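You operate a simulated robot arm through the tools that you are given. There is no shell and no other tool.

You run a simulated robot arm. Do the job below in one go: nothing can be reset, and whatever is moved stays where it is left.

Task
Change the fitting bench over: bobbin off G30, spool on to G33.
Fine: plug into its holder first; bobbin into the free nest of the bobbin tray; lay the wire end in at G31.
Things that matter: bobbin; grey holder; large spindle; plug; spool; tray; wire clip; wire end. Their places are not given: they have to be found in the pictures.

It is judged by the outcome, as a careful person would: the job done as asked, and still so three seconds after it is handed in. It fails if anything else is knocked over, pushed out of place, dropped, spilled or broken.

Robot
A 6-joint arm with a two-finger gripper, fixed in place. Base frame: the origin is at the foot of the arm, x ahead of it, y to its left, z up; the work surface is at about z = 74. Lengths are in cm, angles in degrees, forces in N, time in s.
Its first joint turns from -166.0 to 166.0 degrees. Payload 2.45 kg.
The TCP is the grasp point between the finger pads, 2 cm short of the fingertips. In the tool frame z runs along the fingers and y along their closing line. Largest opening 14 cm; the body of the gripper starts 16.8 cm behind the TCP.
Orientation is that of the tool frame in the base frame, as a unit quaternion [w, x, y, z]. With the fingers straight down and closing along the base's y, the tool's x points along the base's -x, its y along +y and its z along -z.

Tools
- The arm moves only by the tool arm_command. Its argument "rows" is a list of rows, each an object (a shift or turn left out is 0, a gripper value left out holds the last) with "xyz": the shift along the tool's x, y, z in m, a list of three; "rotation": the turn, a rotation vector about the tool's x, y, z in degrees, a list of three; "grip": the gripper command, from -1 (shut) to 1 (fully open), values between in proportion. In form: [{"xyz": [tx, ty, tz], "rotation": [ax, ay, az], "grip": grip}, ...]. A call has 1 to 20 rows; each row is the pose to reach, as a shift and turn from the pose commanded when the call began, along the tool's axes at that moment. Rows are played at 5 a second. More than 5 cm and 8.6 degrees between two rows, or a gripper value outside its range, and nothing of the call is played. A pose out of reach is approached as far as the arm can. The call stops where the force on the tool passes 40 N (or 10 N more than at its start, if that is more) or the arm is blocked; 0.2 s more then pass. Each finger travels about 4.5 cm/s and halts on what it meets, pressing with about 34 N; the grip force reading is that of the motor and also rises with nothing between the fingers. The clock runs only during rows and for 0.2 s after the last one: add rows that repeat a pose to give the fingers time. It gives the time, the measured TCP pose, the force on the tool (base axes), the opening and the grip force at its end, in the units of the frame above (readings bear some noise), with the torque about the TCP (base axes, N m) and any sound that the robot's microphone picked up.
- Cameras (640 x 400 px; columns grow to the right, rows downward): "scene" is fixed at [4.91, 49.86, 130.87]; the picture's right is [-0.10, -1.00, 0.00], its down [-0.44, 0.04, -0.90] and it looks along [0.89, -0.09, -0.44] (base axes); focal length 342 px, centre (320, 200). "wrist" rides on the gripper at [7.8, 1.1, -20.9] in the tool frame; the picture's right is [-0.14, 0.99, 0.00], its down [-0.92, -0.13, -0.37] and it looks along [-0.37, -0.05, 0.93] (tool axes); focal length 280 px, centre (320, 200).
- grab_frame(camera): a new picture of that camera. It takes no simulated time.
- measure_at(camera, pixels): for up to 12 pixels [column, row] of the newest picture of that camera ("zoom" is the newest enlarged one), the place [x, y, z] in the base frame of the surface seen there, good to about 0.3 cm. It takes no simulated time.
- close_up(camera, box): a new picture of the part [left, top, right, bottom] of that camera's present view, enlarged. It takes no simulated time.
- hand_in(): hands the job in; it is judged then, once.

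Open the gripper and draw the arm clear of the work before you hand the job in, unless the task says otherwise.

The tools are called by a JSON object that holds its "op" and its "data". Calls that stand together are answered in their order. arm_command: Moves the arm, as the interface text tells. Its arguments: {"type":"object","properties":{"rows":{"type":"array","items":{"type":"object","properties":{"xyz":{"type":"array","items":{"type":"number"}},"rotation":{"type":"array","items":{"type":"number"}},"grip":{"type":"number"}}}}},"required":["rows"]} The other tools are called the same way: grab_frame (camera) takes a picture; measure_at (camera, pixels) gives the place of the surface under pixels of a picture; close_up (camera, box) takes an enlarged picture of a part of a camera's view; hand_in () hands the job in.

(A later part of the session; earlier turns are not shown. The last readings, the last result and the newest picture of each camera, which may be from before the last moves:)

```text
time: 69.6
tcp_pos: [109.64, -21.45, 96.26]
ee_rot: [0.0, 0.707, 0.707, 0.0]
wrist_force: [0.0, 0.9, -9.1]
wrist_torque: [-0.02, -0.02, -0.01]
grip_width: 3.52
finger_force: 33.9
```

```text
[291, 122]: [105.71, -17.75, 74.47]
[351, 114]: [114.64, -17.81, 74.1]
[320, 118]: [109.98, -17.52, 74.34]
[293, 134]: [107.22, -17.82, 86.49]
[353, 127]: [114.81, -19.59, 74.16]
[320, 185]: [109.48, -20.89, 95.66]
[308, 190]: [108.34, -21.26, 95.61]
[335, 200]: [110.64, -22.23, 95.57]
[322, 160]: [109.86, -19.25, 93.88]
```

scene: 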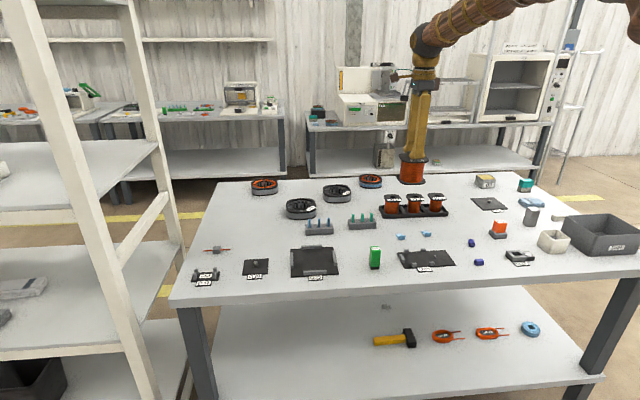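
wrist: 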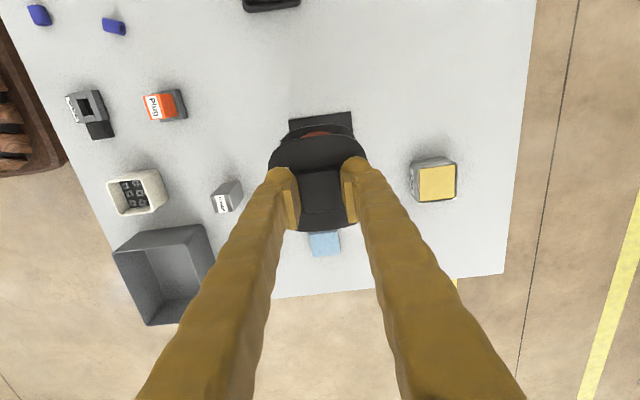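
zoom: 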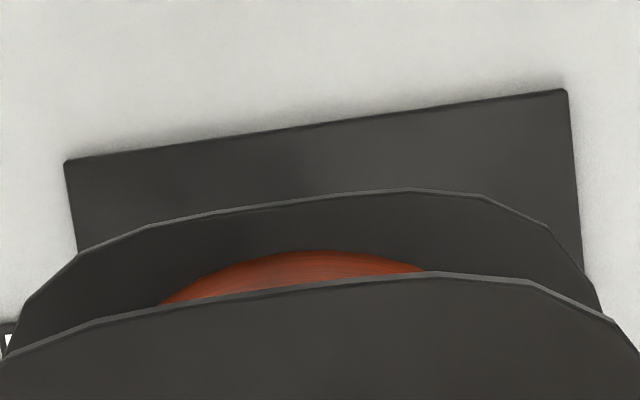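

From the plate's +y corners (288,120) and (351,111) the plate centre lies about +0.5 cm in x and -0.65 cm in y from the TCP. I'll shift accordingly, lower to TCP z ≈ 88.5 (spool foot about 3.5 cm above the plate), and re-measure.

{"op": "arm_command", "data": {"rows": [{"xyz": [-0.0065, 0.0054, 0.01]}, {"xyz": [-0.0065, 0.0054, 0.03]}, {"xyz": [-0.0065, 0.0054, 0.05]}, {"xyz": [-0.0065, 0.0054, 0.068]}, {"xyz": [-0.0065, 0.0054, 0.077]}, {"xyz": [-0.0065, 0.0054, 0.077]}, {"xyz": [-0.0065, 0.0054, 0.077]}]}}

{"op": "grab_frame", "data": {"camera": "wrist"}}

{"op": "close_up", "data": {"camera": "wrist", "box": [270, 90, 370, 160]}}

{"op": "close_up", "data": {"camera": "scene", "box": [450, 150, 540, 220]}}

```text
time: 71.2
tcp_pos: [110.03, -22.0, 88.69]
ee_rot: [0.0, 0.707, 0.707, 0.0]
wrist_force: [0.1, -0.5, -9.7]
wrist_torque: [-0.01, -0.01, 0.02]
grip_width: 3.52
finger_force: 34.1
```

```text
taken
```

wrist: 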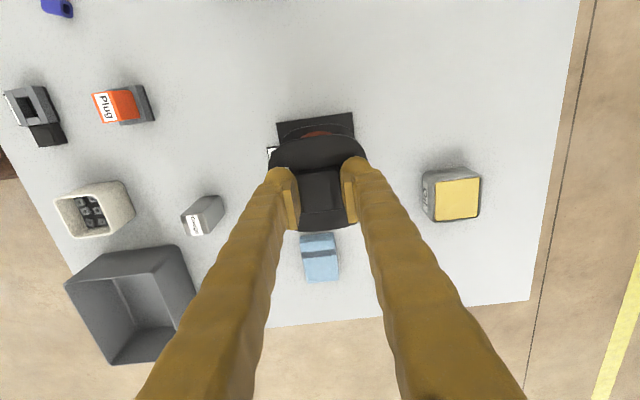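

```text
5.71 times, centred on (320, 125) of wrist
```

zoom: 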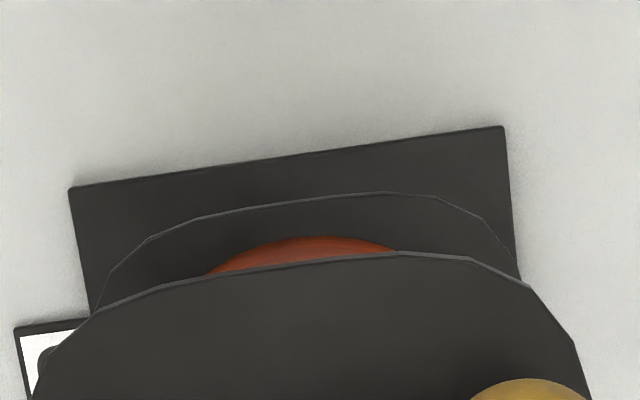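

```text
5.71 times, centred on (495, 185) of scene
```

zoom: 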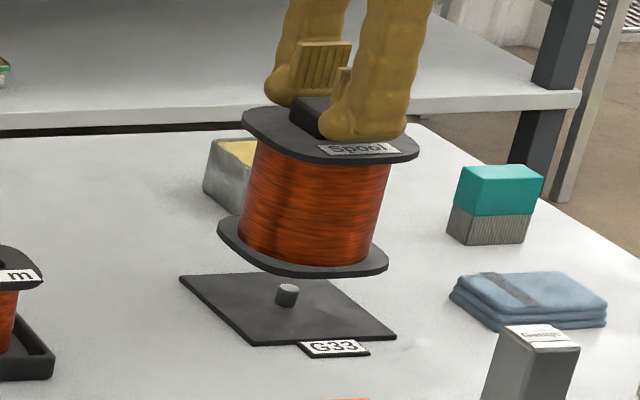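

The plate centre now computes to (110.0, -22.1) against the TCP at (110.0, -22.0), and the scene view agrees. I'll lower 1.9 cm, so that the spool's foot is just above the spindle tip, and re-check.

{"op": "arm_command", "data": {"rows": [{"xyz": [0.0, 0.0, 0.005]}, {"xyz": [0.0, 0.0, 0.01]}, {"xyz": [0.0, 0.0, 0.015]}, {"xyz": [0.0, 0.0, 0.019]}, {"xyz": [0.0, 0.0, 0.019]}]}}

{"op": "close_up", "data": {"camera": "wrist", "box": [270, 90, 370, 160]}}

{"op": "close_up", "data": {"camera": "scene", "box": [460, 170, 520, 215]}}

{"op": "close_up", "data": {"camera": "wrist", "box": [250, 100, 390, 250]}}

```text
time: 72.4
tcp_pos: [110.23, -22.13, 86.89]
ee_rot: [0.0, 0.707, 0.707, 0.0]
wrist_force: [-0.2, -0.7, -9.3]
wrist_torque: [-0.03, -0.01, -0.01]
grip_width: 3.49
finger_force: 34.2
```

```text
5.71 times, centred on (320, 125) of wrist
```

zoom: 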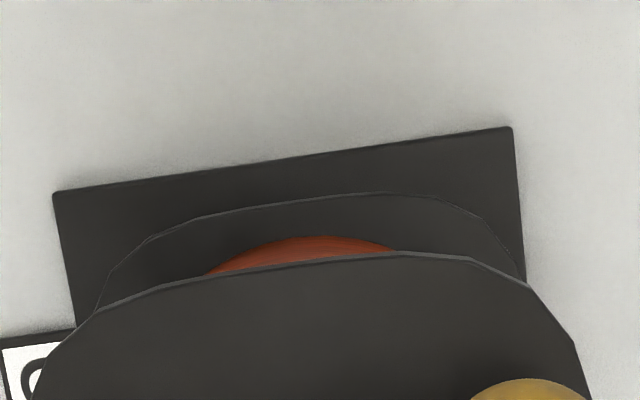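

```text
8.89 times, centred on (490, 192) of scene
```

zoom: 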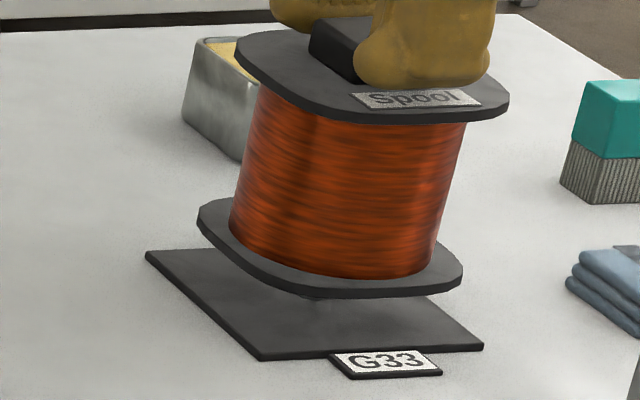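

```text
2.67 times, centred on (320, 175) of wrist
```

zoom: 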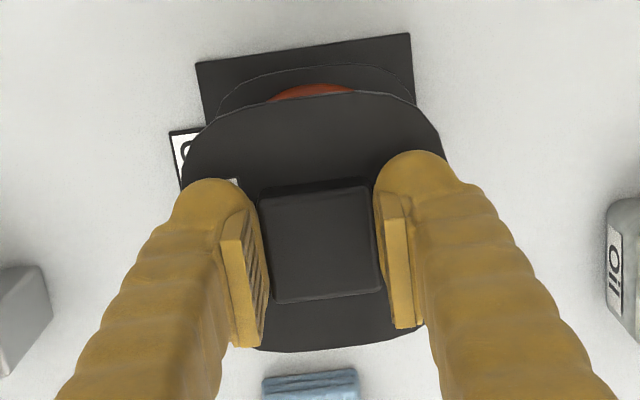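

Plate centre (110.18, -22.12) and spool centre (~110.25, -22.25) agree to about 0.1 cm. I'll nudge +0.1 in y and -0.05 in x and lower slowly 1 cm, watching the force for a miss at the spindle tip.

{"op": "arm_command", "data": {"rows": [{"xyz": [0.001, -0.0005, 0.0]}, {"xyz": [0.001, -0.0005, 0.002]}, {"xyz": [0.001, -0.0005, 0.004]}, {"xyz": [0.001, -0.0005, 0.006]}, {"xyz": [0.001, -0.0005, 0.008]}, {"xyz": [0.001, -0.0005, 0.0095]}, {"xyz": [0.001, -0.0005, 0.0095]}]}}

{"op": "close_up", "data": {"camera": "scene", "box": [460, 170, 520, 215]}}

```text
time: 74.0
tcp_pos: [110.11, -21.74, 85.88]
ee_rot: [0.0, 0.707, 0.707, 0.0]
wrist_force: [-0.9, 0.0, -9.8]
wrist_torque: [-0.01, -0.04, 0.0]
grip_width: 3.47
finger_force: 33.6
```

```text
8.89 times, centred on (490, 192) of scene
```

zoom: 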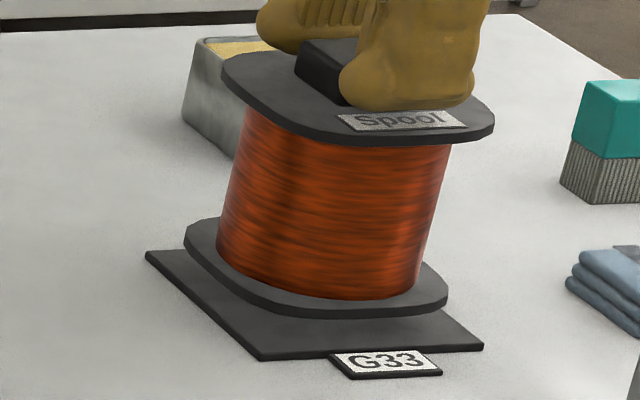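

The reading shows y moved more than commanded (-21.74), yet there is no contact force. I'll take another wrist view to recompute the offset before going lower.

{"op": "close_up", "data": {"camera": "wrist", "box": [270, 90, 370, 160]}}

{"op": "close_up", "data": {"camera": "scene", "box": [470, 190, 510, 215]}}

{"op": "measure_at", "data": {"camera": "scene", "pixels": [[474, 203], [482, 212], [508, 211], [490, 209], [478, 200]]}}

```text
5.71 times, centred on (320, 125) of wrist
```

zoom: 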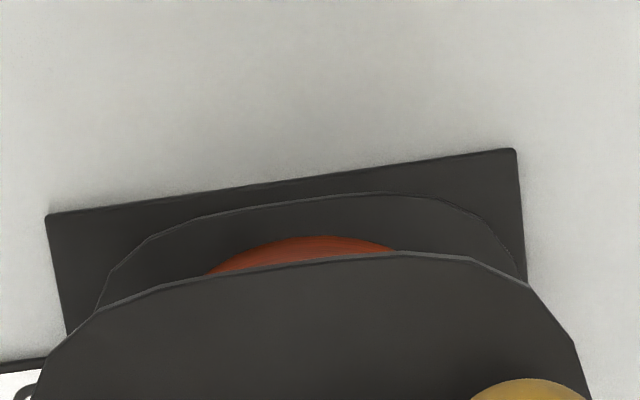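

```text
16.00 times, centred on (490, 202) of scene
```

zoom: 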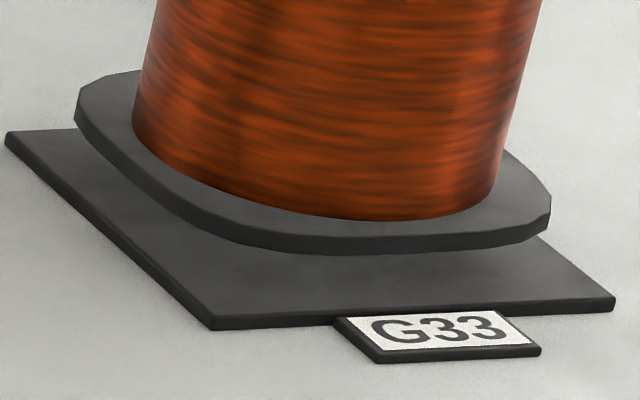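

```text
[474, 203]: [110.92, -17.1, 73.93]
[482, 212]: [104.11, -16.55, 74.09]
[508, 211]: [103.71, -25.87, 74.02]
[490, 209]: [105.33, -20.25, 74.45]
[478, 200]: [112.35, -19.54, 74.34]
```

The offset now computes to about +0.1 cm in x and +0.2 cm in y, so I'll move back by that amount at this height and read the pose and force.

{"op": "arm_command", "data": {"rows": [{"xyz": [-0.001, -0.0005, 0.0]}, {"xyz": [-0.002, -0.001, 0.0]}, {"xyz": [-0.002, -0.001, 0.0]}, {"xyz": [-0.002, -0.001, 0.0]}]}}

{"op": "close_up", "data": {"camera": "wrist", "box": [270, 90, 370, 160]}}

{"op": "close_up", "data": {"camera": "scene", "box": [460, 170, 520, 215]}}

```text
time: 75.0
tcp_pos: [110.04, -22.02, 85.93]
ee_rot: [0.0, 0.707, 0.707, 0.0]
wrist_force: [-0.5, 0.2, -9.1]
wrist_torque: [0.04, 0.0, 0.0]
grip_width: 3.5
finger_force: 34.2
```

```text
5.71 times, centred on (320, 125) of wrist
```

zoom: 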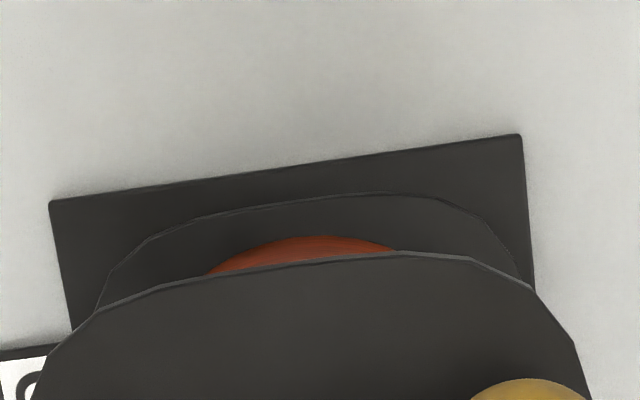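

```text
8.89 times, centred on (490, 192) of scene
```

zoom: 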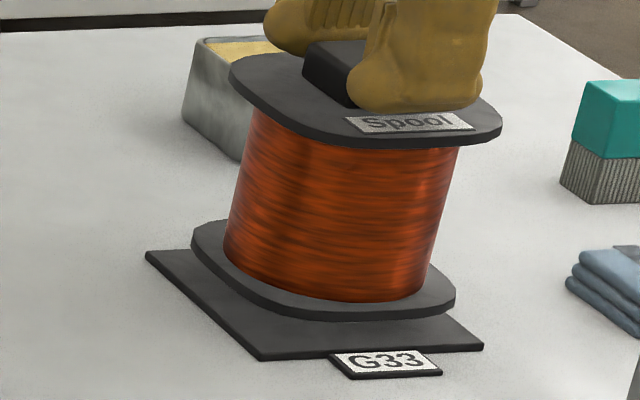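

Offsets are now about 0.05 cm in both axes, with no contact. I'll lower the spool the remaining ~1 cm in small steps.

{"op": "arm_command", "data": {"rows": [{"xyz": [0.0, 0.0, 0.0015]}, {"xyz": [0.0, 0.0, 0.003]}, {"xyz": [0.0, 0.0, 0.0045]}, {"xyz": [0.0, 0.0, 0.006]}, {"xyz": [0.0, 0.0, 0.006]}]}}

{"op": "close_up", "data": {"camera": "scene", "box": [460, 170, 520, 215]}}

```text
time: 76.2
tcp_pos: [110.01, -22.12, 85.28]
ee_rot: [0.0, 0.707, 0.707, 0.0]
wrist_force: [0.1, 6.4, -5.4]
wrist_torque: [0.62, 0.01, 0.0]
grip_width: 3.54
finger_force: 34.0
```

```text
8.89 times, centred on (490, 192) of scene
```

zoom: 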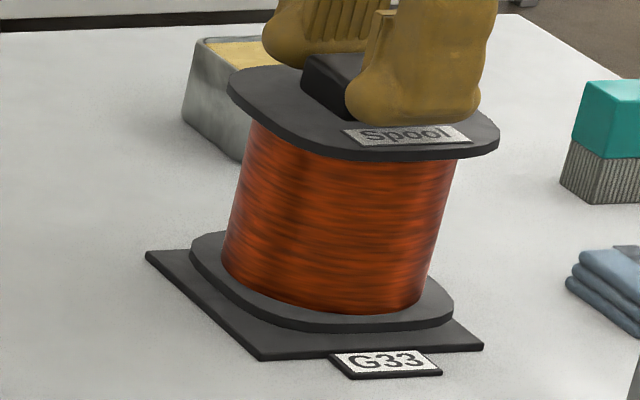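

A side force of +6.4 N in y with torque 0.62 N·m tells me the spindle is in the bore but touching one side. I'll ease +0.12 cm in y and read again.

{"op": "arm_command", "data": {"rows": [{"xyz": [0.0006, 0.0, 0.0]}, {"xyz": [0.0012, 0.0, 0.0]}, {"xyz": [0.0012, 0.0, 0.0]}]}}

```text
time: 77.0
tcp_pos: [110.04, -22.2, 85.44]
ee_rot: [0.0, 0.707, 0.707, 0.0]
wrist_force: [-0.5, -0.4, -9.7]
wrist_torque: [-0.01, 0.0, 0.02]
grip_width: 3.5
finger_force: 34.4
```

The side force is gone. I'll continue down in small steps until the foot rests on the plate.

{"op": "arm_command", "data": {"rows": [{"xyz": [0.0, 0.0, 0.001]}, {"xyz": [0.0, 0.0, 0.002]}, {"xyz": [0.0, 0.0, 0.003]}, {"xyz": [0.0, 0.0, 0.004]}, {"xyz": [0.0, 0.0, 0.004]}]}}

{"op": "close_up", "data": {"camera": "scene", "box": [460, 170, 520, 215]}}

```text
time: 78.2
tcp_pos: [109.98, -22.05, 84.88]
ee_rot: [-0.001, 0.707, 0.707, 0.0]
wrist_force: [-0.3, -0.5, -8.0]
wrist_torque: [0.05, 0.02, -0.01]
grip_width: 3.54
finger_force: 33.5
```

```text
8.89 times, centred on (490, 192) of scene
```

zoom: 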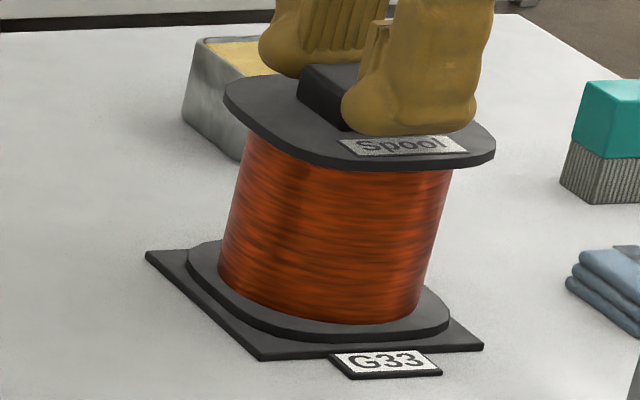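

The spool is nearly down on the plate. I'll lower another 0.15 cm to feel the floor contact.

{"op": "arm_command", "data": {"rows": [{"xyz": [0.0, 0.0, 0.0005]}, {"xyz": [0.0, 0.0, 0.001]}, {"xyz": [0.0, 0.0, 0.0015]}, {"xyz": [0.0, 0.0, 0.0015]}]}}

{"op": "close_up", "data": {"camera": "scene", "box": [460, 170, 520, 215]}}

```text
time: 79.2
tcp_pos: [110.06, -22.09, 84.79]
ee_rot: [0.002, 0.706, 0.708, 0.0]
wrist_force: [1.9, -0.5, 17.4]
wrist_torque: [-0.42, 0.0, 0.05]
grip_width: 3.53
finger_force: 34.2
```

```text
8.89 times, centred on (490, 192) of scene
```

zoom: 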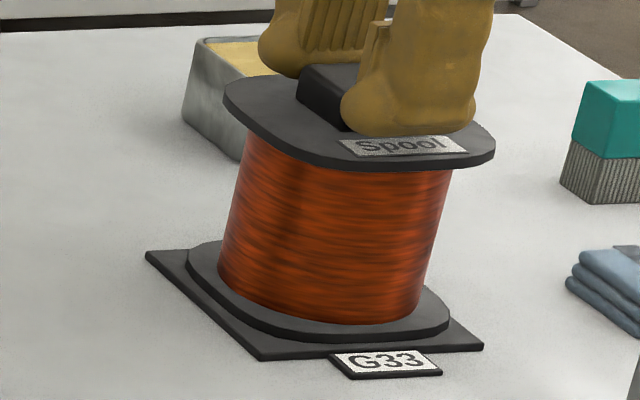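

Contact at TCP z = 84.8 matches the foot lying on the plate (74.4). I'll relieve the press, open the fingers to 6 cm, and rise.

{"op": "arm_command", "data": {"rows": [{"xyz": [0.0, 0.0, -0.0012]}, {"xyz": [0.0, 0.0, -0.0012], "grip": -0.14}, {"xyz": [0.0, 0.0, -0.0012]}, {"xyz": [0.0, 0.0, -0.0012]}, {"xyz": [0.0, 0.0, -0.0012]}, {"xyz": [0.0, 0.0, -0.0012]}, {"xyz": [0.0, 0.0, -0.02]}, {"xyz": [0.0, 0.0, -0.05]}, {"xyz": [0.0, 0.0, -0.09]}, {"xyz": [0.0, 0.0, -0.13]}, {"xyz": [0.0, 0.0, -0.15]}, {"xyz": [0.0, 0.0, -0.15]}]}}

{"op": "close_up", "data": {"camera": "scene", "box": [440, 160, 560, 230]}}

{"op": "grab_frame", "data": {"camera": "wrist"}}

```text
time: 81.8
tcp_pos: [110.31, -22.11, 99.84]
ee_rot: [0.0, 0.707, 0.707, 0.0]
wrist_force: [-0.3, -0.4, 0.8]
wrist_torque: [-0.02, 0.0, 0.0]
grip_width: 6.0
finger_force: 0.0
```

```text
5.33 times, centred on (500, 195) of scene
```

zoom: 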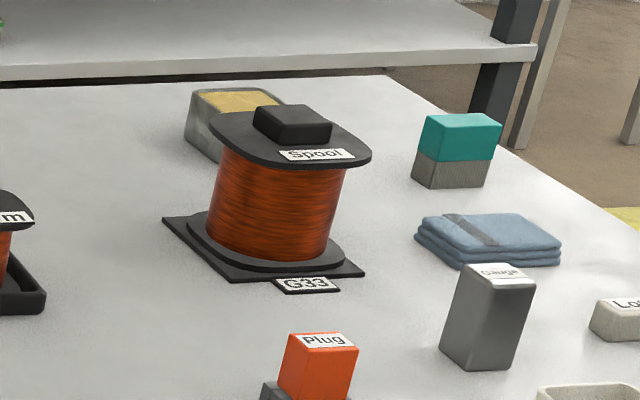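

```text
taken
```

wrist: 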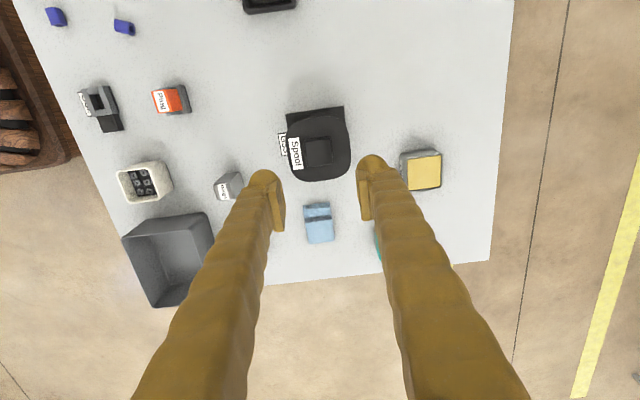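

The spool stands on G33. I'll measure its flange height at several points to confirm it is flat and fully down.

{"op": "measure_at", "data": {"camera": "wrist", "pixels": [[320, 125], [340, 140], [345, 160], [325, 175], [300, 172], [318, 150], [300, 130], [290, 112], [343, 110]]}}

{"op": "close_up", "data": {"camera": "scene", "box": [465, 175, 520, 215]}}

```text
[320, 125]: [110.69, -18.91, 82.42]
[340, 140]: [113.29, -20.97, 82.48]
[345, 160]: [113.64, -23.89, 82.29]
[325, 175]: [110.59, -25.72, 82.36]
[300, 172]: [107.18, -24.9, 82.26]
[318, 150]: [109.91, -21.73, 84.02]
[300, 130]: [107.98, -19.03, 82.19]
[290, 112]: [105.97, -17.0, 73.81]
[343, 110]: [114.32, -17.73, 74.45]
```

```text
10.00 times, centred on (492, 195) of scene
```

zoom: 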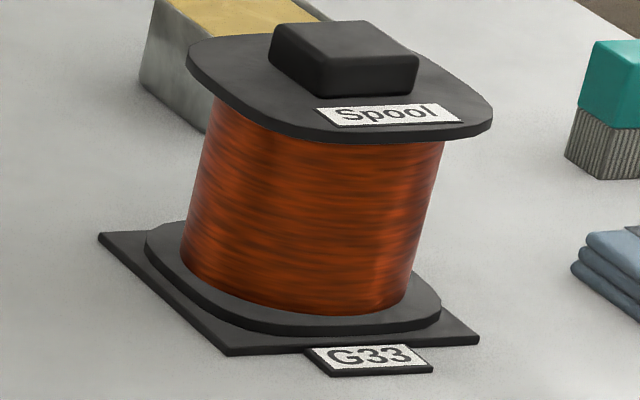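

The flange reads 82.2–82.5 all round, so the spool is flat and down. Next the wire end: I'll travel back to above it at about (88.3, 71.3), staying high.

{"op": "arm_command", "data": {"rows": [{"xyz": [0.042, -0.01, 0.0]}, {"xyz": [0.084, -0.02, 0.0]}, {"xyz": [0.126, -0.03, 0.0]}, {"xyz": [0.168, -0.04, 0.0]}, {"xyz": [0.21, -0.05, 0.0]}, {"xyz": [0.252, -0.06, 0.0]}, {"xyz": [0.294, -0.07, 0.0]}, {"xyz": [0.336, -0.08, 0.0]}, {"xyz": [0.378, -0.09, 0.0]}, {"xyz": [0.42, -0.1, 0.0]}, {"xyz": [0.462, -0.11, 0.0]}, {"xyz": [0.504, -0.12, 0.0]}, {"xyz": [0.546, -0.13, 0.0]}, {"xyz": [0.588, -0.14, 0.0]}, {"xyz": [0.63, -0.15, 0.0]}, {"xyz": [0.672, -0.16, 0.0]}, {"xyz": [0.714, -0.17, 0.0]}, {"xyz": [0.756, -0.18, 0.0]}, {"xyz": [0.79, -0.19, 0.0]}, {"xyz": [0.79, -0.19, 0.0]}]}}

{"op": "arm_command", "data": {"rows": [{"xyz": [0.03, -0.008, 0.0]}, {"xyz": [0.06, -0.016, 0.0]}, {"xyz": [0.1, -0.024, 0.0]}, {"xyz": [0.13, -0.03, 0.02]}, {"xyz": [0.145, -0.03, 0.05]}, {"xyz": [0.145, -0.03, 0.05]}]}}

{"op": "grab_frame", "data": {"camera": "wrist"}}

{"op": "grab_frame", "data": {"camera": "scene"}}

```text
time: 86.0
tcp_pos: [91.1, 56.85, 99.44]
ee_rot: [0.001, 0.707, 0.707, -0.001]
wrist_force: [-0.7, -0.2, -0.7]
wrist_torque: [-0.01, 0.02, 0.0]
grip_width: 6.01
finger_force: 0.0
```

```text
time: 87.4
tcp_pos: [88.03, 71.37, 94.31]
ee_rot: [0.001, 0.707, 0.707, 0.0]
wrist_force: [-0.1, 0.3, 0.5]
wrist_torque: [0.04, -0.03, 0.05]
grip_width: 6.03
finger_force: 0.1
```

```text
taken
```

wrist: 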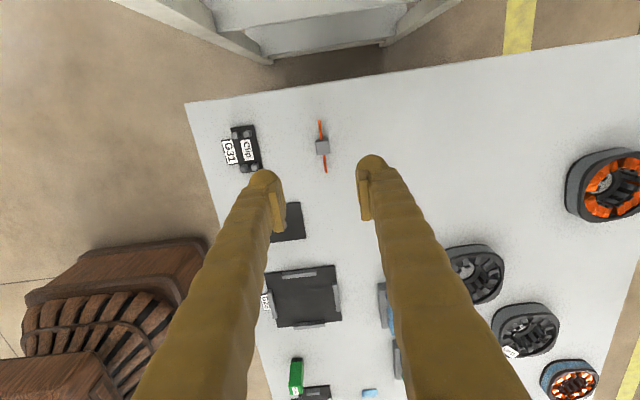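

```text
taken
```

scene: 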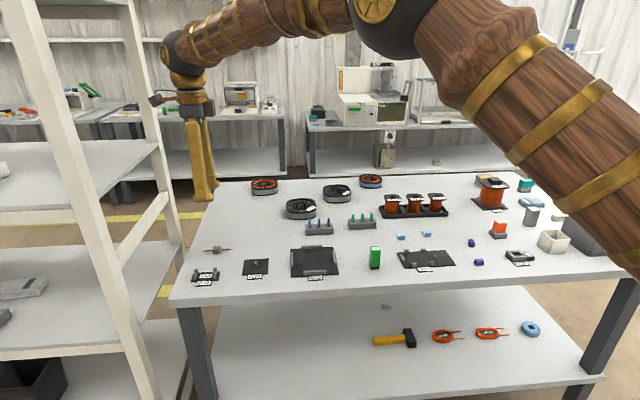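

The wire end (322,147) is between the fingers and the clip is at (245,150). I'll zoom in on both and measure.

{"op": "close_up", "data": {"camera": "wrist", "box": [290, 110, 360, 180]}}

{"op": "close_up", "data": {"camera": "wrist", "box": [210, 110, 290, 190]}}

{"op": "measure_at", "data": {"camera": "wrist", "pixels": [[322, 146], [320, 124], [325, 168], [237, 134], [250, 132], [244, 169], [255, 166], [248, 150], [243, 150], [316, 146], [329, 146]]}}

```text
5.71 times, centred on (325, 145) of wrist
```

zoom: 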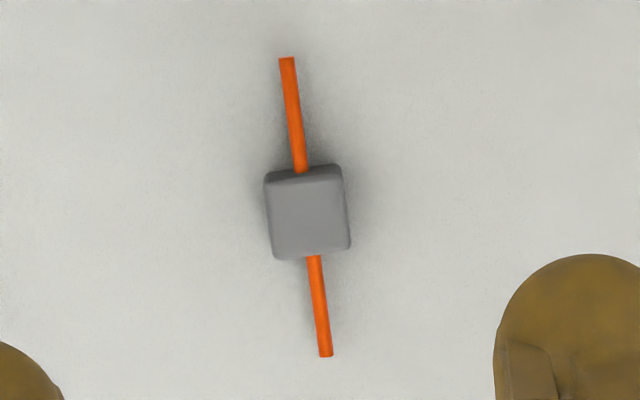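

```text
5.00 times, centred on (250, 150) of wrist
```

zoom: 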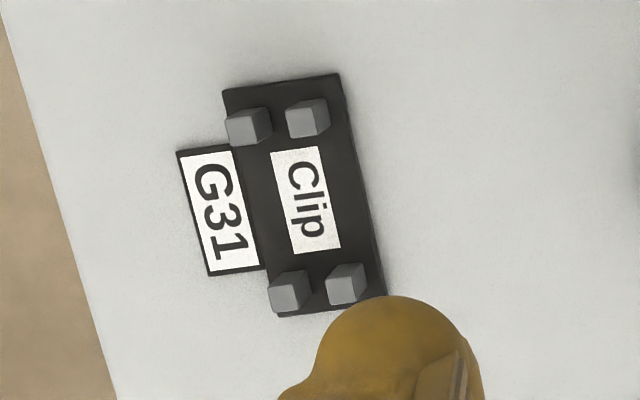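

```text
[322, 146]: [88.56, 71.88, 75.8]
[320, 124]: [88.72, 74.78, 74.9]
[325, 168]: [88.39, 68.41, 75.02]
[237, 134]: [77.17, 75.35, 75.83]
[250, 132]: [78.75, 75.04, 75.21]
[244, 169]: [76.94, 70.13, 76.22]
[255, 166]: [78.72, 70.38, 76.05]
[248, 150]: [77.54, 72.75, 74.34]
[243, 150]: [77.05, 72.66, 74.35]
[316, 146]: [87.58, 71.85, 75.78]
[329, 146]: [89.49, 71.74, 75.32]
```

The block is ~2 cm square, 1.8 cm tall, centred near (88.55, 71.3); the clip's posts leave ~4.2 cm between pairs in y, so gripping the block along x works. I'll centre and come down to TCP z ≈ 80.

{"op": "arm_command", "data": {"rows": [{"xyz": [-0.0007, 0.005, 0.03], "grip": -0.3}, {"xyz": [-0.0007, 0.005, 0.06]}, {"xyz": [-0.0007, 0.005, 0.09]}, {"xyz": [-0.0007, 0.005, 0.12]}, {"xyz": [-0.0007, 0.005, 0.143]}, {"xyz": [-0.0007, 0.005, 0.143]}, {"xyz": [-0.0007, 0.005, 0.143]}]}}

{"op": "close_up", "data": {"camera": "wrist", "box": [250, 110, 390, 250]}}

{"op": "close_up", "data": {"camera": "scene", "box": [180, 215, 260, 290]}}

```text
time: 89.0
tcp_pos: [88.77, 71.31, 80.16]
ee_rot: [0.0, 0.707, 0.707, 0.0]
wrist_force: [0.2, -0.1, -0.2]
wrist_torque: [-0.04, 0.02, 0.02]
grip_width: 4.89
finger_force: 0.1
```

```text
2.86 times, centred on (320, 180) of wrist
```

zoom: 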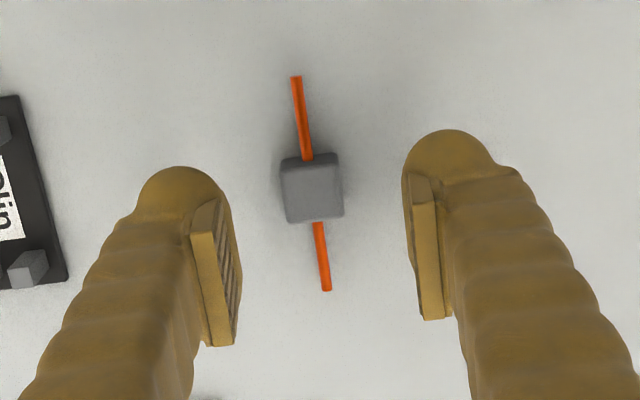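

```text
5.33 times, centred on (220, 252) of scene
```

zoom: 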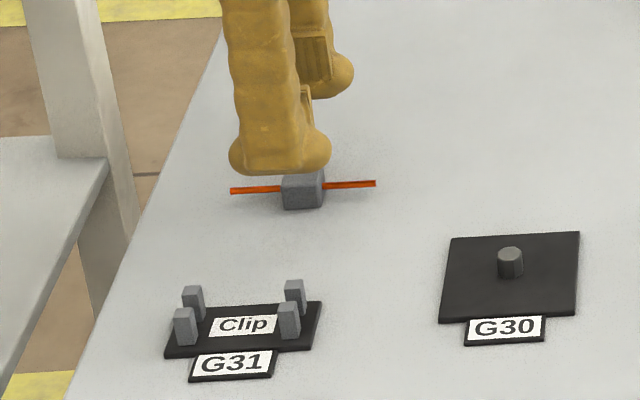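

The block (317.5,177) is ~0.24 cm short in x and ~0.1 cm toward +y from the TCP. I'll correct and descend to TCP z ≈ 76.7, then close.

{"op": "arm_command", "data": {"rows": [{"xyz": [0.0012, -0.0024, 0.01]}, {"xyz": [0.0012, -0.0024, 0.02]}, {"xyz": [0.0012, -0.0024, 0.028]}, {"xyz": [0.0012, -0.0024, 0.0345]}, {"xyz": [0.0012, -0.0024, 0.0345]}]}}

{"op": "close_up", "data": {"camera": "wrist", "box": [250, 130, 390, 270]}}

{"op": "close_up", "data": {"camera": "scene", "box": [190, 215, 250, 265]}}

```text
time: 90.2
tcp_pos: [88.44, 71.44, 76.81]
ee_rot: [0.0, 0.707, 0.707, -0.002]
wrist_force: [-0.4, -0.2, -1.3]
wrist_torque: [0.0, -0.01, 0.08]
grip_width: 4.89
finger_force: 0.0
```

```text
2.86 times, centred on (320, 200) of wrist
```

zoom: 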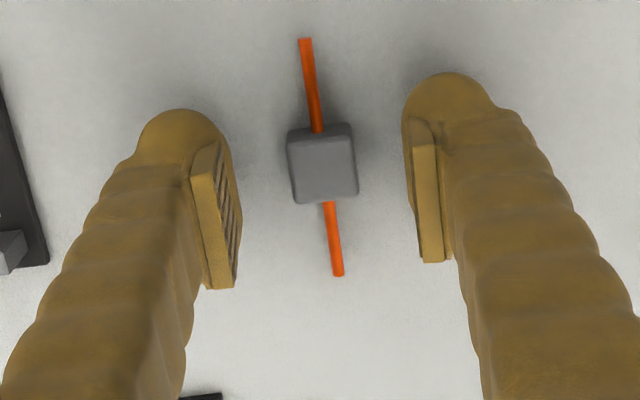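

```text
8.00 times, centred on (220, 240) of scene
```

zoom: 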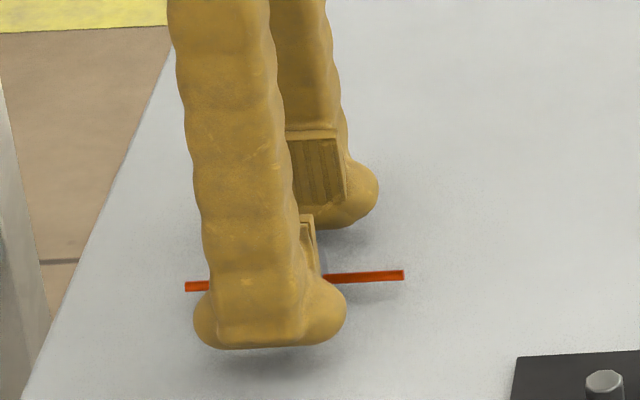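

The fingertips look broader than the posts' spacing allows for comfort, so I want only the block's top ~0.6 cm between the tips, keeping the tips above the clip posts when laying it in. I'll rise 0.4 cm and close gently here.

{"op": "arm_command", "data": {"rows": [{"xyz": [0.001, 0.0, -0.004]}, {"xyz": [0.001, 0.0, -0.004]}, {"xyz": [0.001, 0.0, -0.004], "grip": -1}, {"xyz": [0.001, 0.0, -0.004]}, {"xyz": [0.001, 0.0, -0.004]}, {"xyz": [0.001, 0.0, -0.004]}, {"xyz": [0.001, 0.0, -0.004]}]}}

{"op": "close_up", "data": {"camera": "wrist", "box": [250, 130, 390, 270]}}

{"op": "close_up", "data": {"camera": "scene", "box": [190, 215, 250, 265]}}

```text
time: 91.8
tcp_pos: [88.45, 71.61, 77.47]
ee_rot: [0.001, 0.707, 0.708, 0.001]
wrist_force: [1.9, 3.3, 33.2]
wrist_torque: [-0.01, -0.01, 0.01]
grip_width: 0.58
finger_force: 29.4
```

```text
2.86 times, centred on (320, 200) of wrist
```

zoom: 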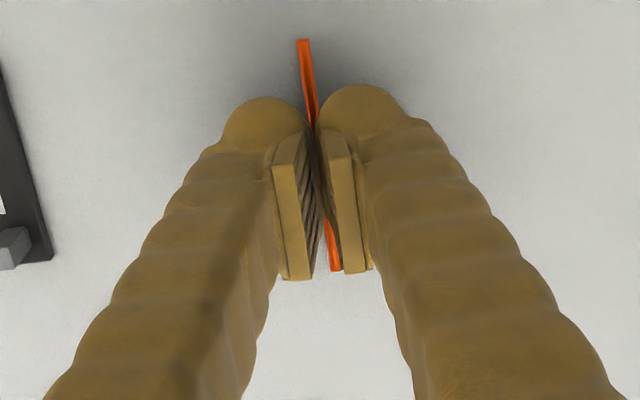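

```text
8.00 times, centred on (220, 240) of scene
```

zoom: 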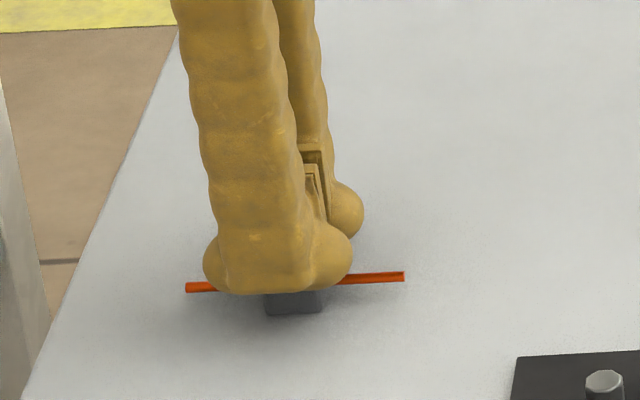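

The fingers slid over the block and are resting on its top (opening 0.58, 33 N up), so its top is really at z ≈ 75.5. I'll rise 1 cm, reopen, and check that the wire end has not moved.

{"op": "arm_command", "data": {"rows": [{"xyz": [0.0, 0.0, -0.005]}, {"xyz": [0.0, 0.0, -0.012]}, {"xyz": [0.0, 0.0, -0.02], "grip": -0.3}, {"xyz": [0.0, 0.0, -0.025]}, {"xyz": [0.0, 0.0, -0.025]}, {"xyz": [0.0, 0.0, -0.025]}]}}

{"op": "close_up", "data": {"camera": "wrist", "box": [250, 110, 390, 250]}}

{"op": "close_up", "data": {"camera": "scene", "box": [180, 215, 260, 290]}}

```text
time: 93.2
tcp_pos: [88.3, 71.56, 79.81]
ee_rot: [0.001, 0.708, 0.707, -0.001]
wrist_force: [0.2, 0.6, 0.2]
wrist_torque: [0.0, 0.0, 0.0]
grip_width: 4.92
finger_force: 0.0
```

```text
2.86 times, centred on (320, 180) of wrist
```

zoom: 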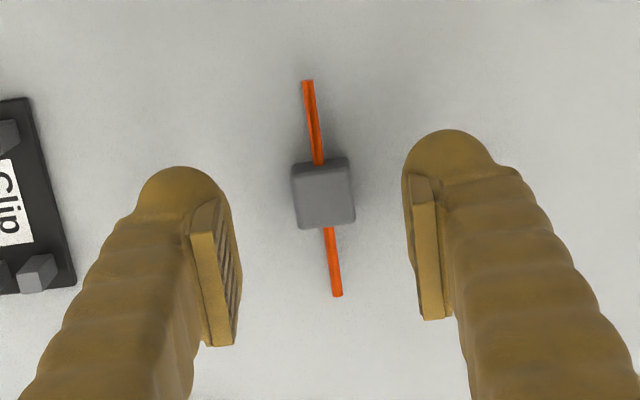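

```text
5.33 times, centred on (220, 252) of scene
```

zoom: 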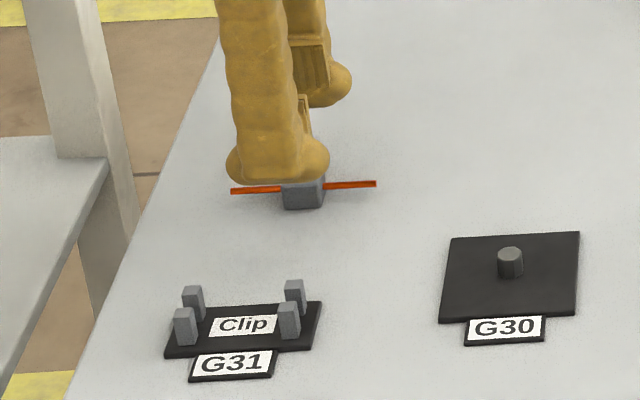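

The wire end is undisturbed and centred between the fingers (321,178). I'll descend to TCP z ≈ 76.5 (tips ~0.5 cm above the bench, 1 cm overlap) and close.

{"op": "arm_command", "data": {"rows": [{"xyz": [0.0, 0.0008, 0.01]}, {"xyz": [0.0, 0.0008, 0.02]}, {"xyz": [0.0, 0.0008, 0.028]}, {"xyz": [0.0, 0.0008, 0.033]}, {"xyz": [0.0, 0.0008, 0.033]}, {"xyz": [0.0, 0.0008, 0.033], "grip": -1}, {"xyz": [0.0, 0.0008, 0.033]}, {"xyz": [0.0, 0.0008, 0.033]}, {"xyz": [0.0, 0.0008, 0.033]}, {"xyz": [0.0, 0.0008, 0.033]}]}}

{"op": "close_up", "data": {"camera": "wrist", "box": [250, 130, 390, 270]}}

{"op": "close_up", "data": {"camera": "scene", "box": [190, 215, 250, 265]}}

```text
time: 95.4
tcp_pos: [88.41, 71.58, 76.46]
ee_rot: [0.0, 0.707, 0.707, -0.001]
wrist_force: [-0.4, -0.1, 0.4]
wrist_torque: [0.0, -0.01, -0.01]
grip_width: 1.7
finger_force: 34.1
```

```text
2.86 times, centred on (320, 200) of wrist
```

zoom: 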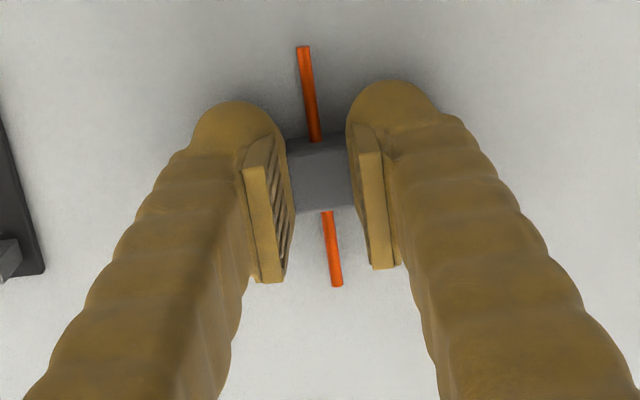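

```text
8.00 times, centred on (220, 240) of scene
```

zoom: 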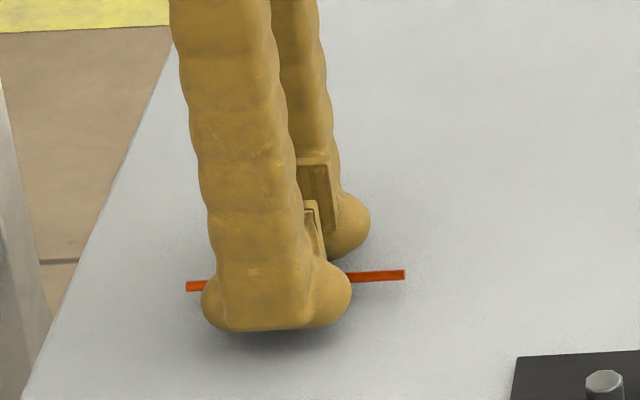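

The block is gripped (opening 1.70, 34 N). I'll lift it 6 cm and check the hold.

{"op": "arm_command", "data": {"rows": [{"xyz": [0.0, 0.0, -0.005]}, {"xyz": [0.0, 0.0, -0.012]}, {"xyz": [0.0, 0.0, -0.02]}, {"xyz": [0.0, 0.0, -0.03]}, {"xyz": [0.0, 0.0, -0.045]}, {"xyz": [0.0, 0.0, -0.06]}, {"xyz": [0.0, 0.0, -0.06]}]}}

{"op": "grab_frame", "data": {"camera": "wrist"}}

{"op": "close_up", "data": {"camera": "scene", "box": [180, 200, 270, 290]}}

```text
time: 97.0
tcp_pos: [88.54, 71.65, 82.52]
ee_rot: [0.0, 0.706, 0.708, 0.001]
wrist_force: [0.1, -0.1, -1.0]
wrist_torque: [0.03, 0.03, -0.01]
grip_width: 1.72
finger_force: 33.7
```

```text
taken
```

wrist: 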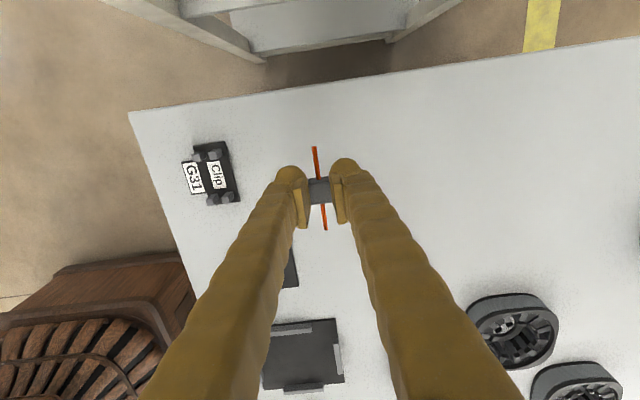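

```text
4.44 times, centred on (225, 245) of scene
```

zoom: 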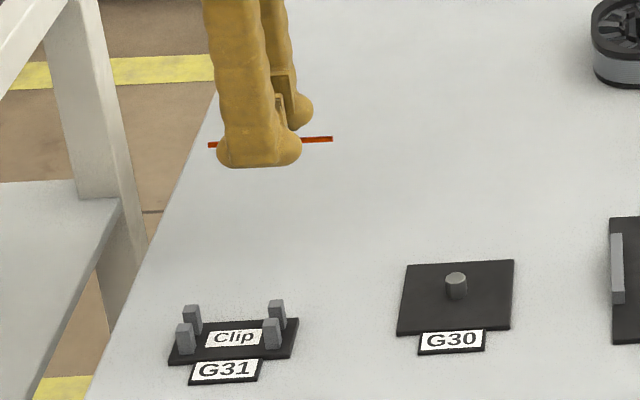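

The wire end is held level. I'll zoom in on the clip at (210,175) and measure the four posts.

{"op": "close_up", "data": {"camera": "wrist", "box": [170, 130, 250, 215]}}

{"op": "measure_at", "data": {"camera": "wrist", "pixels": [[198, 158], [214, 155], [211, 200], [227, 198], [219, 176], [205, 178]]}}

```text
4.71 times, centred on (210, 172) of wrist
```

zoom: 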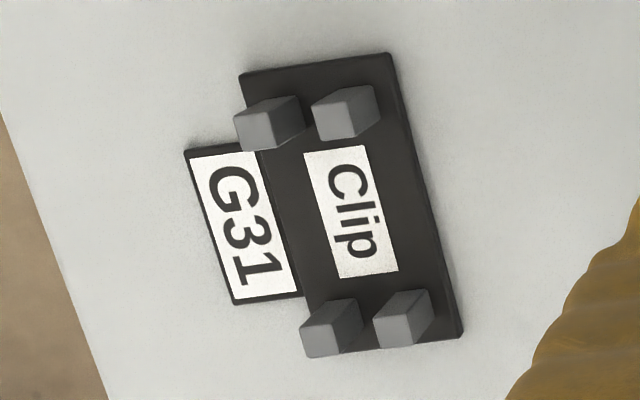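

```text
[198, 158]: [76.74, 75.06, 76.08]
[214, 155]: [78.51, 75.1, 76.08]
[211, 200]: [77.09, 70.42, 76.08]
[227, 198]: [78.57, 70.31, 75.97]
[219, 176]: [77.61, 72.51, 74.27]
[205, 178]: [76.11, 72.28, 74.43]
```

Post tops are at z ≈ 76.1 with centres near (76.7/78.3, 74.75) and (76.7/78.35, 69.95), so the clip centre is about (77.5, 72.35). I'll zoom on the held wire to get its line relative to the TCP.

{"op": "close_up", "data": {"camera": "wrist", "box": [285, 140, 355, 240]}}

```text
4.00 times, centred on (320, 190) of wrist
```

zoom: 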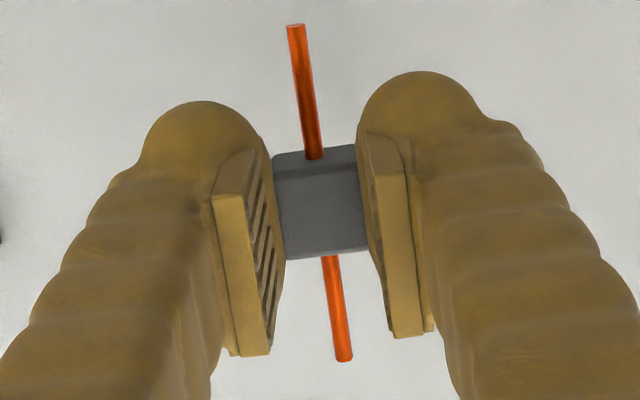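

The held block sits about 0.3 cm toward -y of the finger centre. Since the fingers must fit between the posts (4.0 cm gap for 3.6 cm fingers), I'll set it back on the bench, shift and re-grip it centred and a bit higher.

{"op": "arm_command", "data": {"rows": [{"xyz": [0.0, 0.0, 0.02]}, {"xyz": [0.0, 0.0, 0.04]}, {"xyz": [0.0, 0.0, 0.052]}, {"xyz": [0.0, 0.0, 0.0585]}, {"xyz": [0.0, 0.0, 0.0585]}]}}

```text
time: 98.2
tcp_pos: [88.32, 71.72, 76.62]
ee_rot: [0.001, 0.708, 0.707, -0.001]
wrist_force: [0.4, -1.0, -0.5]
wrist_torque: [0.01, 0.03, 0.02]
grip_width: 1.71
finger_force: 34.2
```

It is about 0.15 cm above the bench. I'll lower that last bit until it touches, then open.

{"op": "arm_command", "data": {"rows": [{"xyz": [0.0, 0.0, 0.001]}, {"xyz": [0.0, 0.0, 0.0015]}, {"xyz": [0.0, 0.0, 0.0015]}]}}

```text
time: 99.0
tcp_pos: [88.51, 71.64, 76.52]
ee_rot: [0.0, 0.707, 0.707, -0.001]
wrist_force: [0.0, 1.0, -0.1]
wrist_torque: [0.01, 0.0, -0.02]
grip_width: 1.74
finger_force: 33.4
```

Effectively on the bench. I'll open and rise 3 cm to look.

{"op": "arm_command", "data": {"rows": [{"xyz": [0.0, 0.0, 0.0], "grip": -0.3}, {"xyz": [0.0, 0.0, 0.0]}, {"xyz": [0.0, 0.0, 0.0]}, {"xyz": [0.0, 0.0, 0.0]}, {"xyz": [0.0, 0.0, -0.015]}, {"xyz": [0.0, 0.0, -0.033]}, {"xyz": [0.0, 0.0, -0.033]}]}}

{"op": "close_up", "data": {"camera": "wrist", "box": [280, 130, 360, 230]}}

{"op": "grab_frame", "data": {"camera": "wrist"}}

```text
time: 100.6
tcp_pos: [88.35, 71.6, 79.77]
ee_rot: [0.0, 0.707, 0.707, 0.0]
wrist_force: [-0.2, 0.3, -0.1]
wrist_torque: [-0.02, 0.01, -0.01]
grip_width: 4.88
finger_force: 0.1
```

```text
4.00 times, centred on (320, 180) of wrist
```

zoom: 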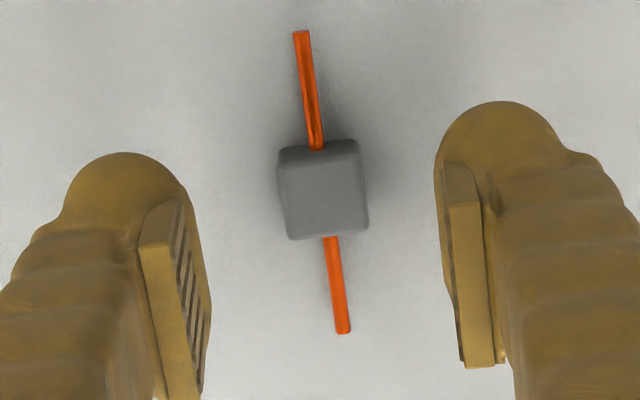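

```text
taken
```

wrist: 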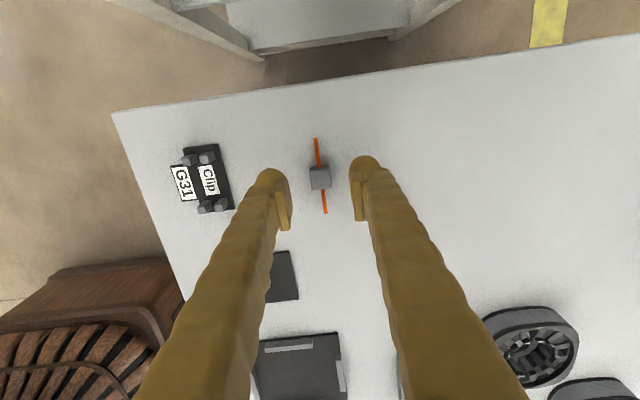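

The block centre is at about (88.5, 71.45), i.e. -0.15 in y and +0.1 in x from the TCP. I'll apply that shift, descend to TCP z ≈ 76.7 and close.

{"op": "arm_command", "data": {"rows": [{"xyz": [-0.0018, 0.001, 0.01]}, {"xyz": [-0.0018, 0.001, 0.02]}, {"xyz": [-0.0018, 0.001, 0.027]}, {"xyz": [-0.0018, 0.001, 0.031]}, {"xyz": [-0.0018, 0.001, 0.031]}, {"xyz": [-0.0018, 0.001, 0.031]}]}}

{"op": "close_up", "data": {"camera": "wrist", "box": [280, 140, 360, 240]}}

```text
time: 102.0
tcp_pos: [88.51, 71.44, 76.73]
ee_rot: [0.0, 0.707, 0.707, 0.0]
wrist_force: [0.0, 0.1, -0.1]
wrist_torque: [-0.02, -0.01, 0.01]
grip_width: 4.88
finger_force: 0.1
```

```text
4.00 times, centred on (320, 190) of wrist
```

zoom: 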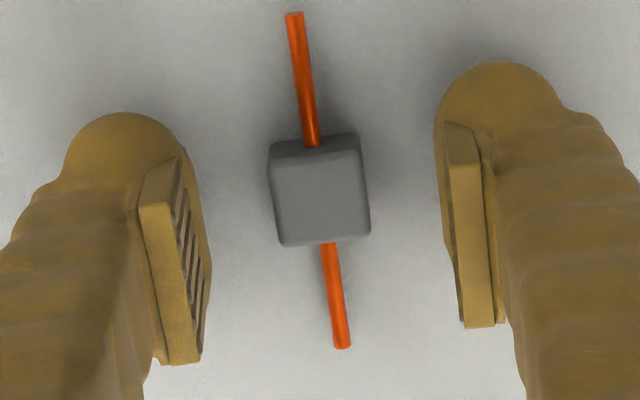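

The block's top centre (320,189.5) is now exactly under the TCP (expected (320,189.6)). I'll close the fingers and lift.

{"op": "arm_command", "data": {"rows": [{"xyz": [0.0, 0.0, 0.0], "grip": -1}, {"xyz": [0.0, 0.0, 0.0]}, {"xyz": [0.0, 0.0, 0.0]}, {"xyz": [0.0, 0.0, 0.0]}, {"xyz": [0.0, 0.0, 0.0]}]}}

```text
time: 102.8
tcp_pos: [88.66, 71.56, 77.44]
ee_rot: [0.0, 0.707, 0.707, 0.003]
wrist_force: [-3.8, -1.0, 21.0]
wrist_torque: [-0.06, 0.14, 0.0]
grip_width: 0.59
finger_force: 20.2
stopped in row 4: the force on the tool passed its limit at 45 N (the readings are from after the stop); the commanded pose is now the measured one
```

The tips slid over the block again (0.8 cm overlap isn't enough; 1.0 cm held fine). I'll rise, reopen and check the wire end.

{"op": "arm_command", "data": {"rows": [{"xyz": [0.0, 0.0, -0.005]}, {"xyz": [0.0, 0.0, -0.012]}, {"xyz": [0.0, 0.0, -0.02], "grip": -0.3}, {"xyz": [0.0, 0.0, -0.024]}, {"xyz": [0.0, 0.0, -0.024]}, {"xyz": [0.0, 0.0, -0.024]}]}}

{"op": "close_up", "data": {"camera": "wrist", "box": [280, 130, 360, 230]}}

{"op": "close_up", "data": {"camera": "scene", "box": [180, 215, 260, 290]}}

```text
time: 104.2
tcp_pos: [88.75, 71.51, 79.56]
ee_rot: [0.001, 0.707, 0.707, 0.001]
wrist_force: [0.0, 0.3, -0.1]
wrist_torque: [0.01, -0.03, -0.01]
grip_width: 4.92
finger_force: 0.0
```

```text
4.00 times, centred on (320, 180) of wrist
```

zoom: 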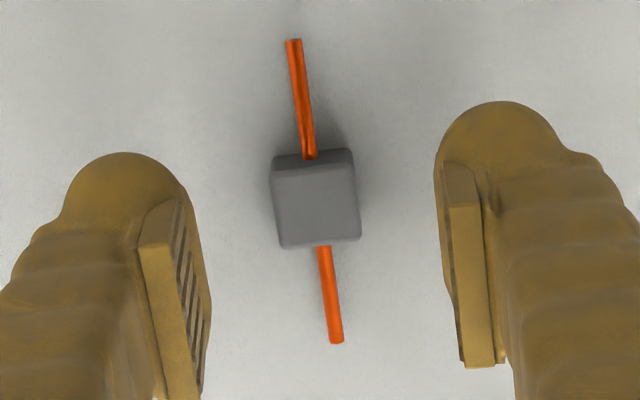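

```text
5.33 times, centred on (220, 252) of scene
```

zoom: 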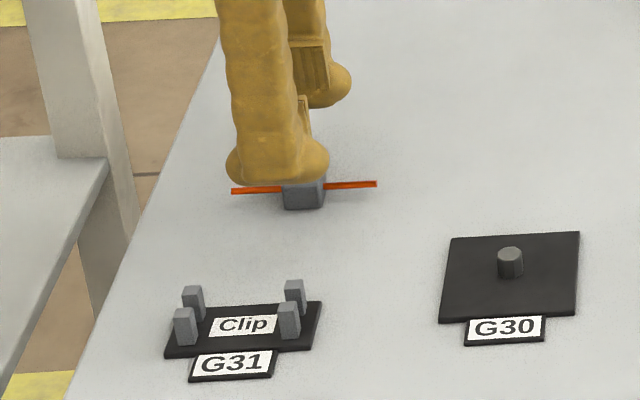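

Wire end still in place, block centre (319,181) → about -0.15 in y and -0.07 in x from the TCP. This time I'll go deeper, TCP z ≈ 76.3 (tips 0.3 cm above the bench, ~1.2 cm overlap), before closing.

{"op": "arm_command", "data": {"rows": [{"xyz": [-0.0016, -0.0007, 0.01]}, {"xyz": [-0.0016, -0.0007, 0.02]}, {"xyz": [-0.0016, -0.0007, 0.028]}, {"xyz": [-0.0016, -0.0007, 0.0325]}, {"xyz": [-0.0016, -0.0007, 0.0325]}, {"xyz": [-0.0016, -0.0007, 0.0325]}]}}

{"op": "close_up", "data": {"camera": "wrist", "box": [280, 140, 360, 240]}}

```text
time: 105.7
tcp_pos: [88.41, 71.16, 76.38]
ee_rot: [0.001, 0.707, 0.707, 0.002]
wrist_force: [-0.1, -0.4, -0.9]
wrist_torque: [0.0, -0.02, -0.01]
grip_width: 4.9
finger_force: 0.0
```

```text
4.00 times, centred on (320, 190) of wrist
```

zoom: 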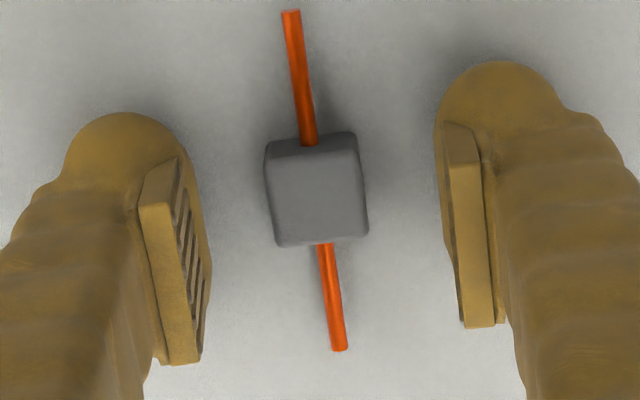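

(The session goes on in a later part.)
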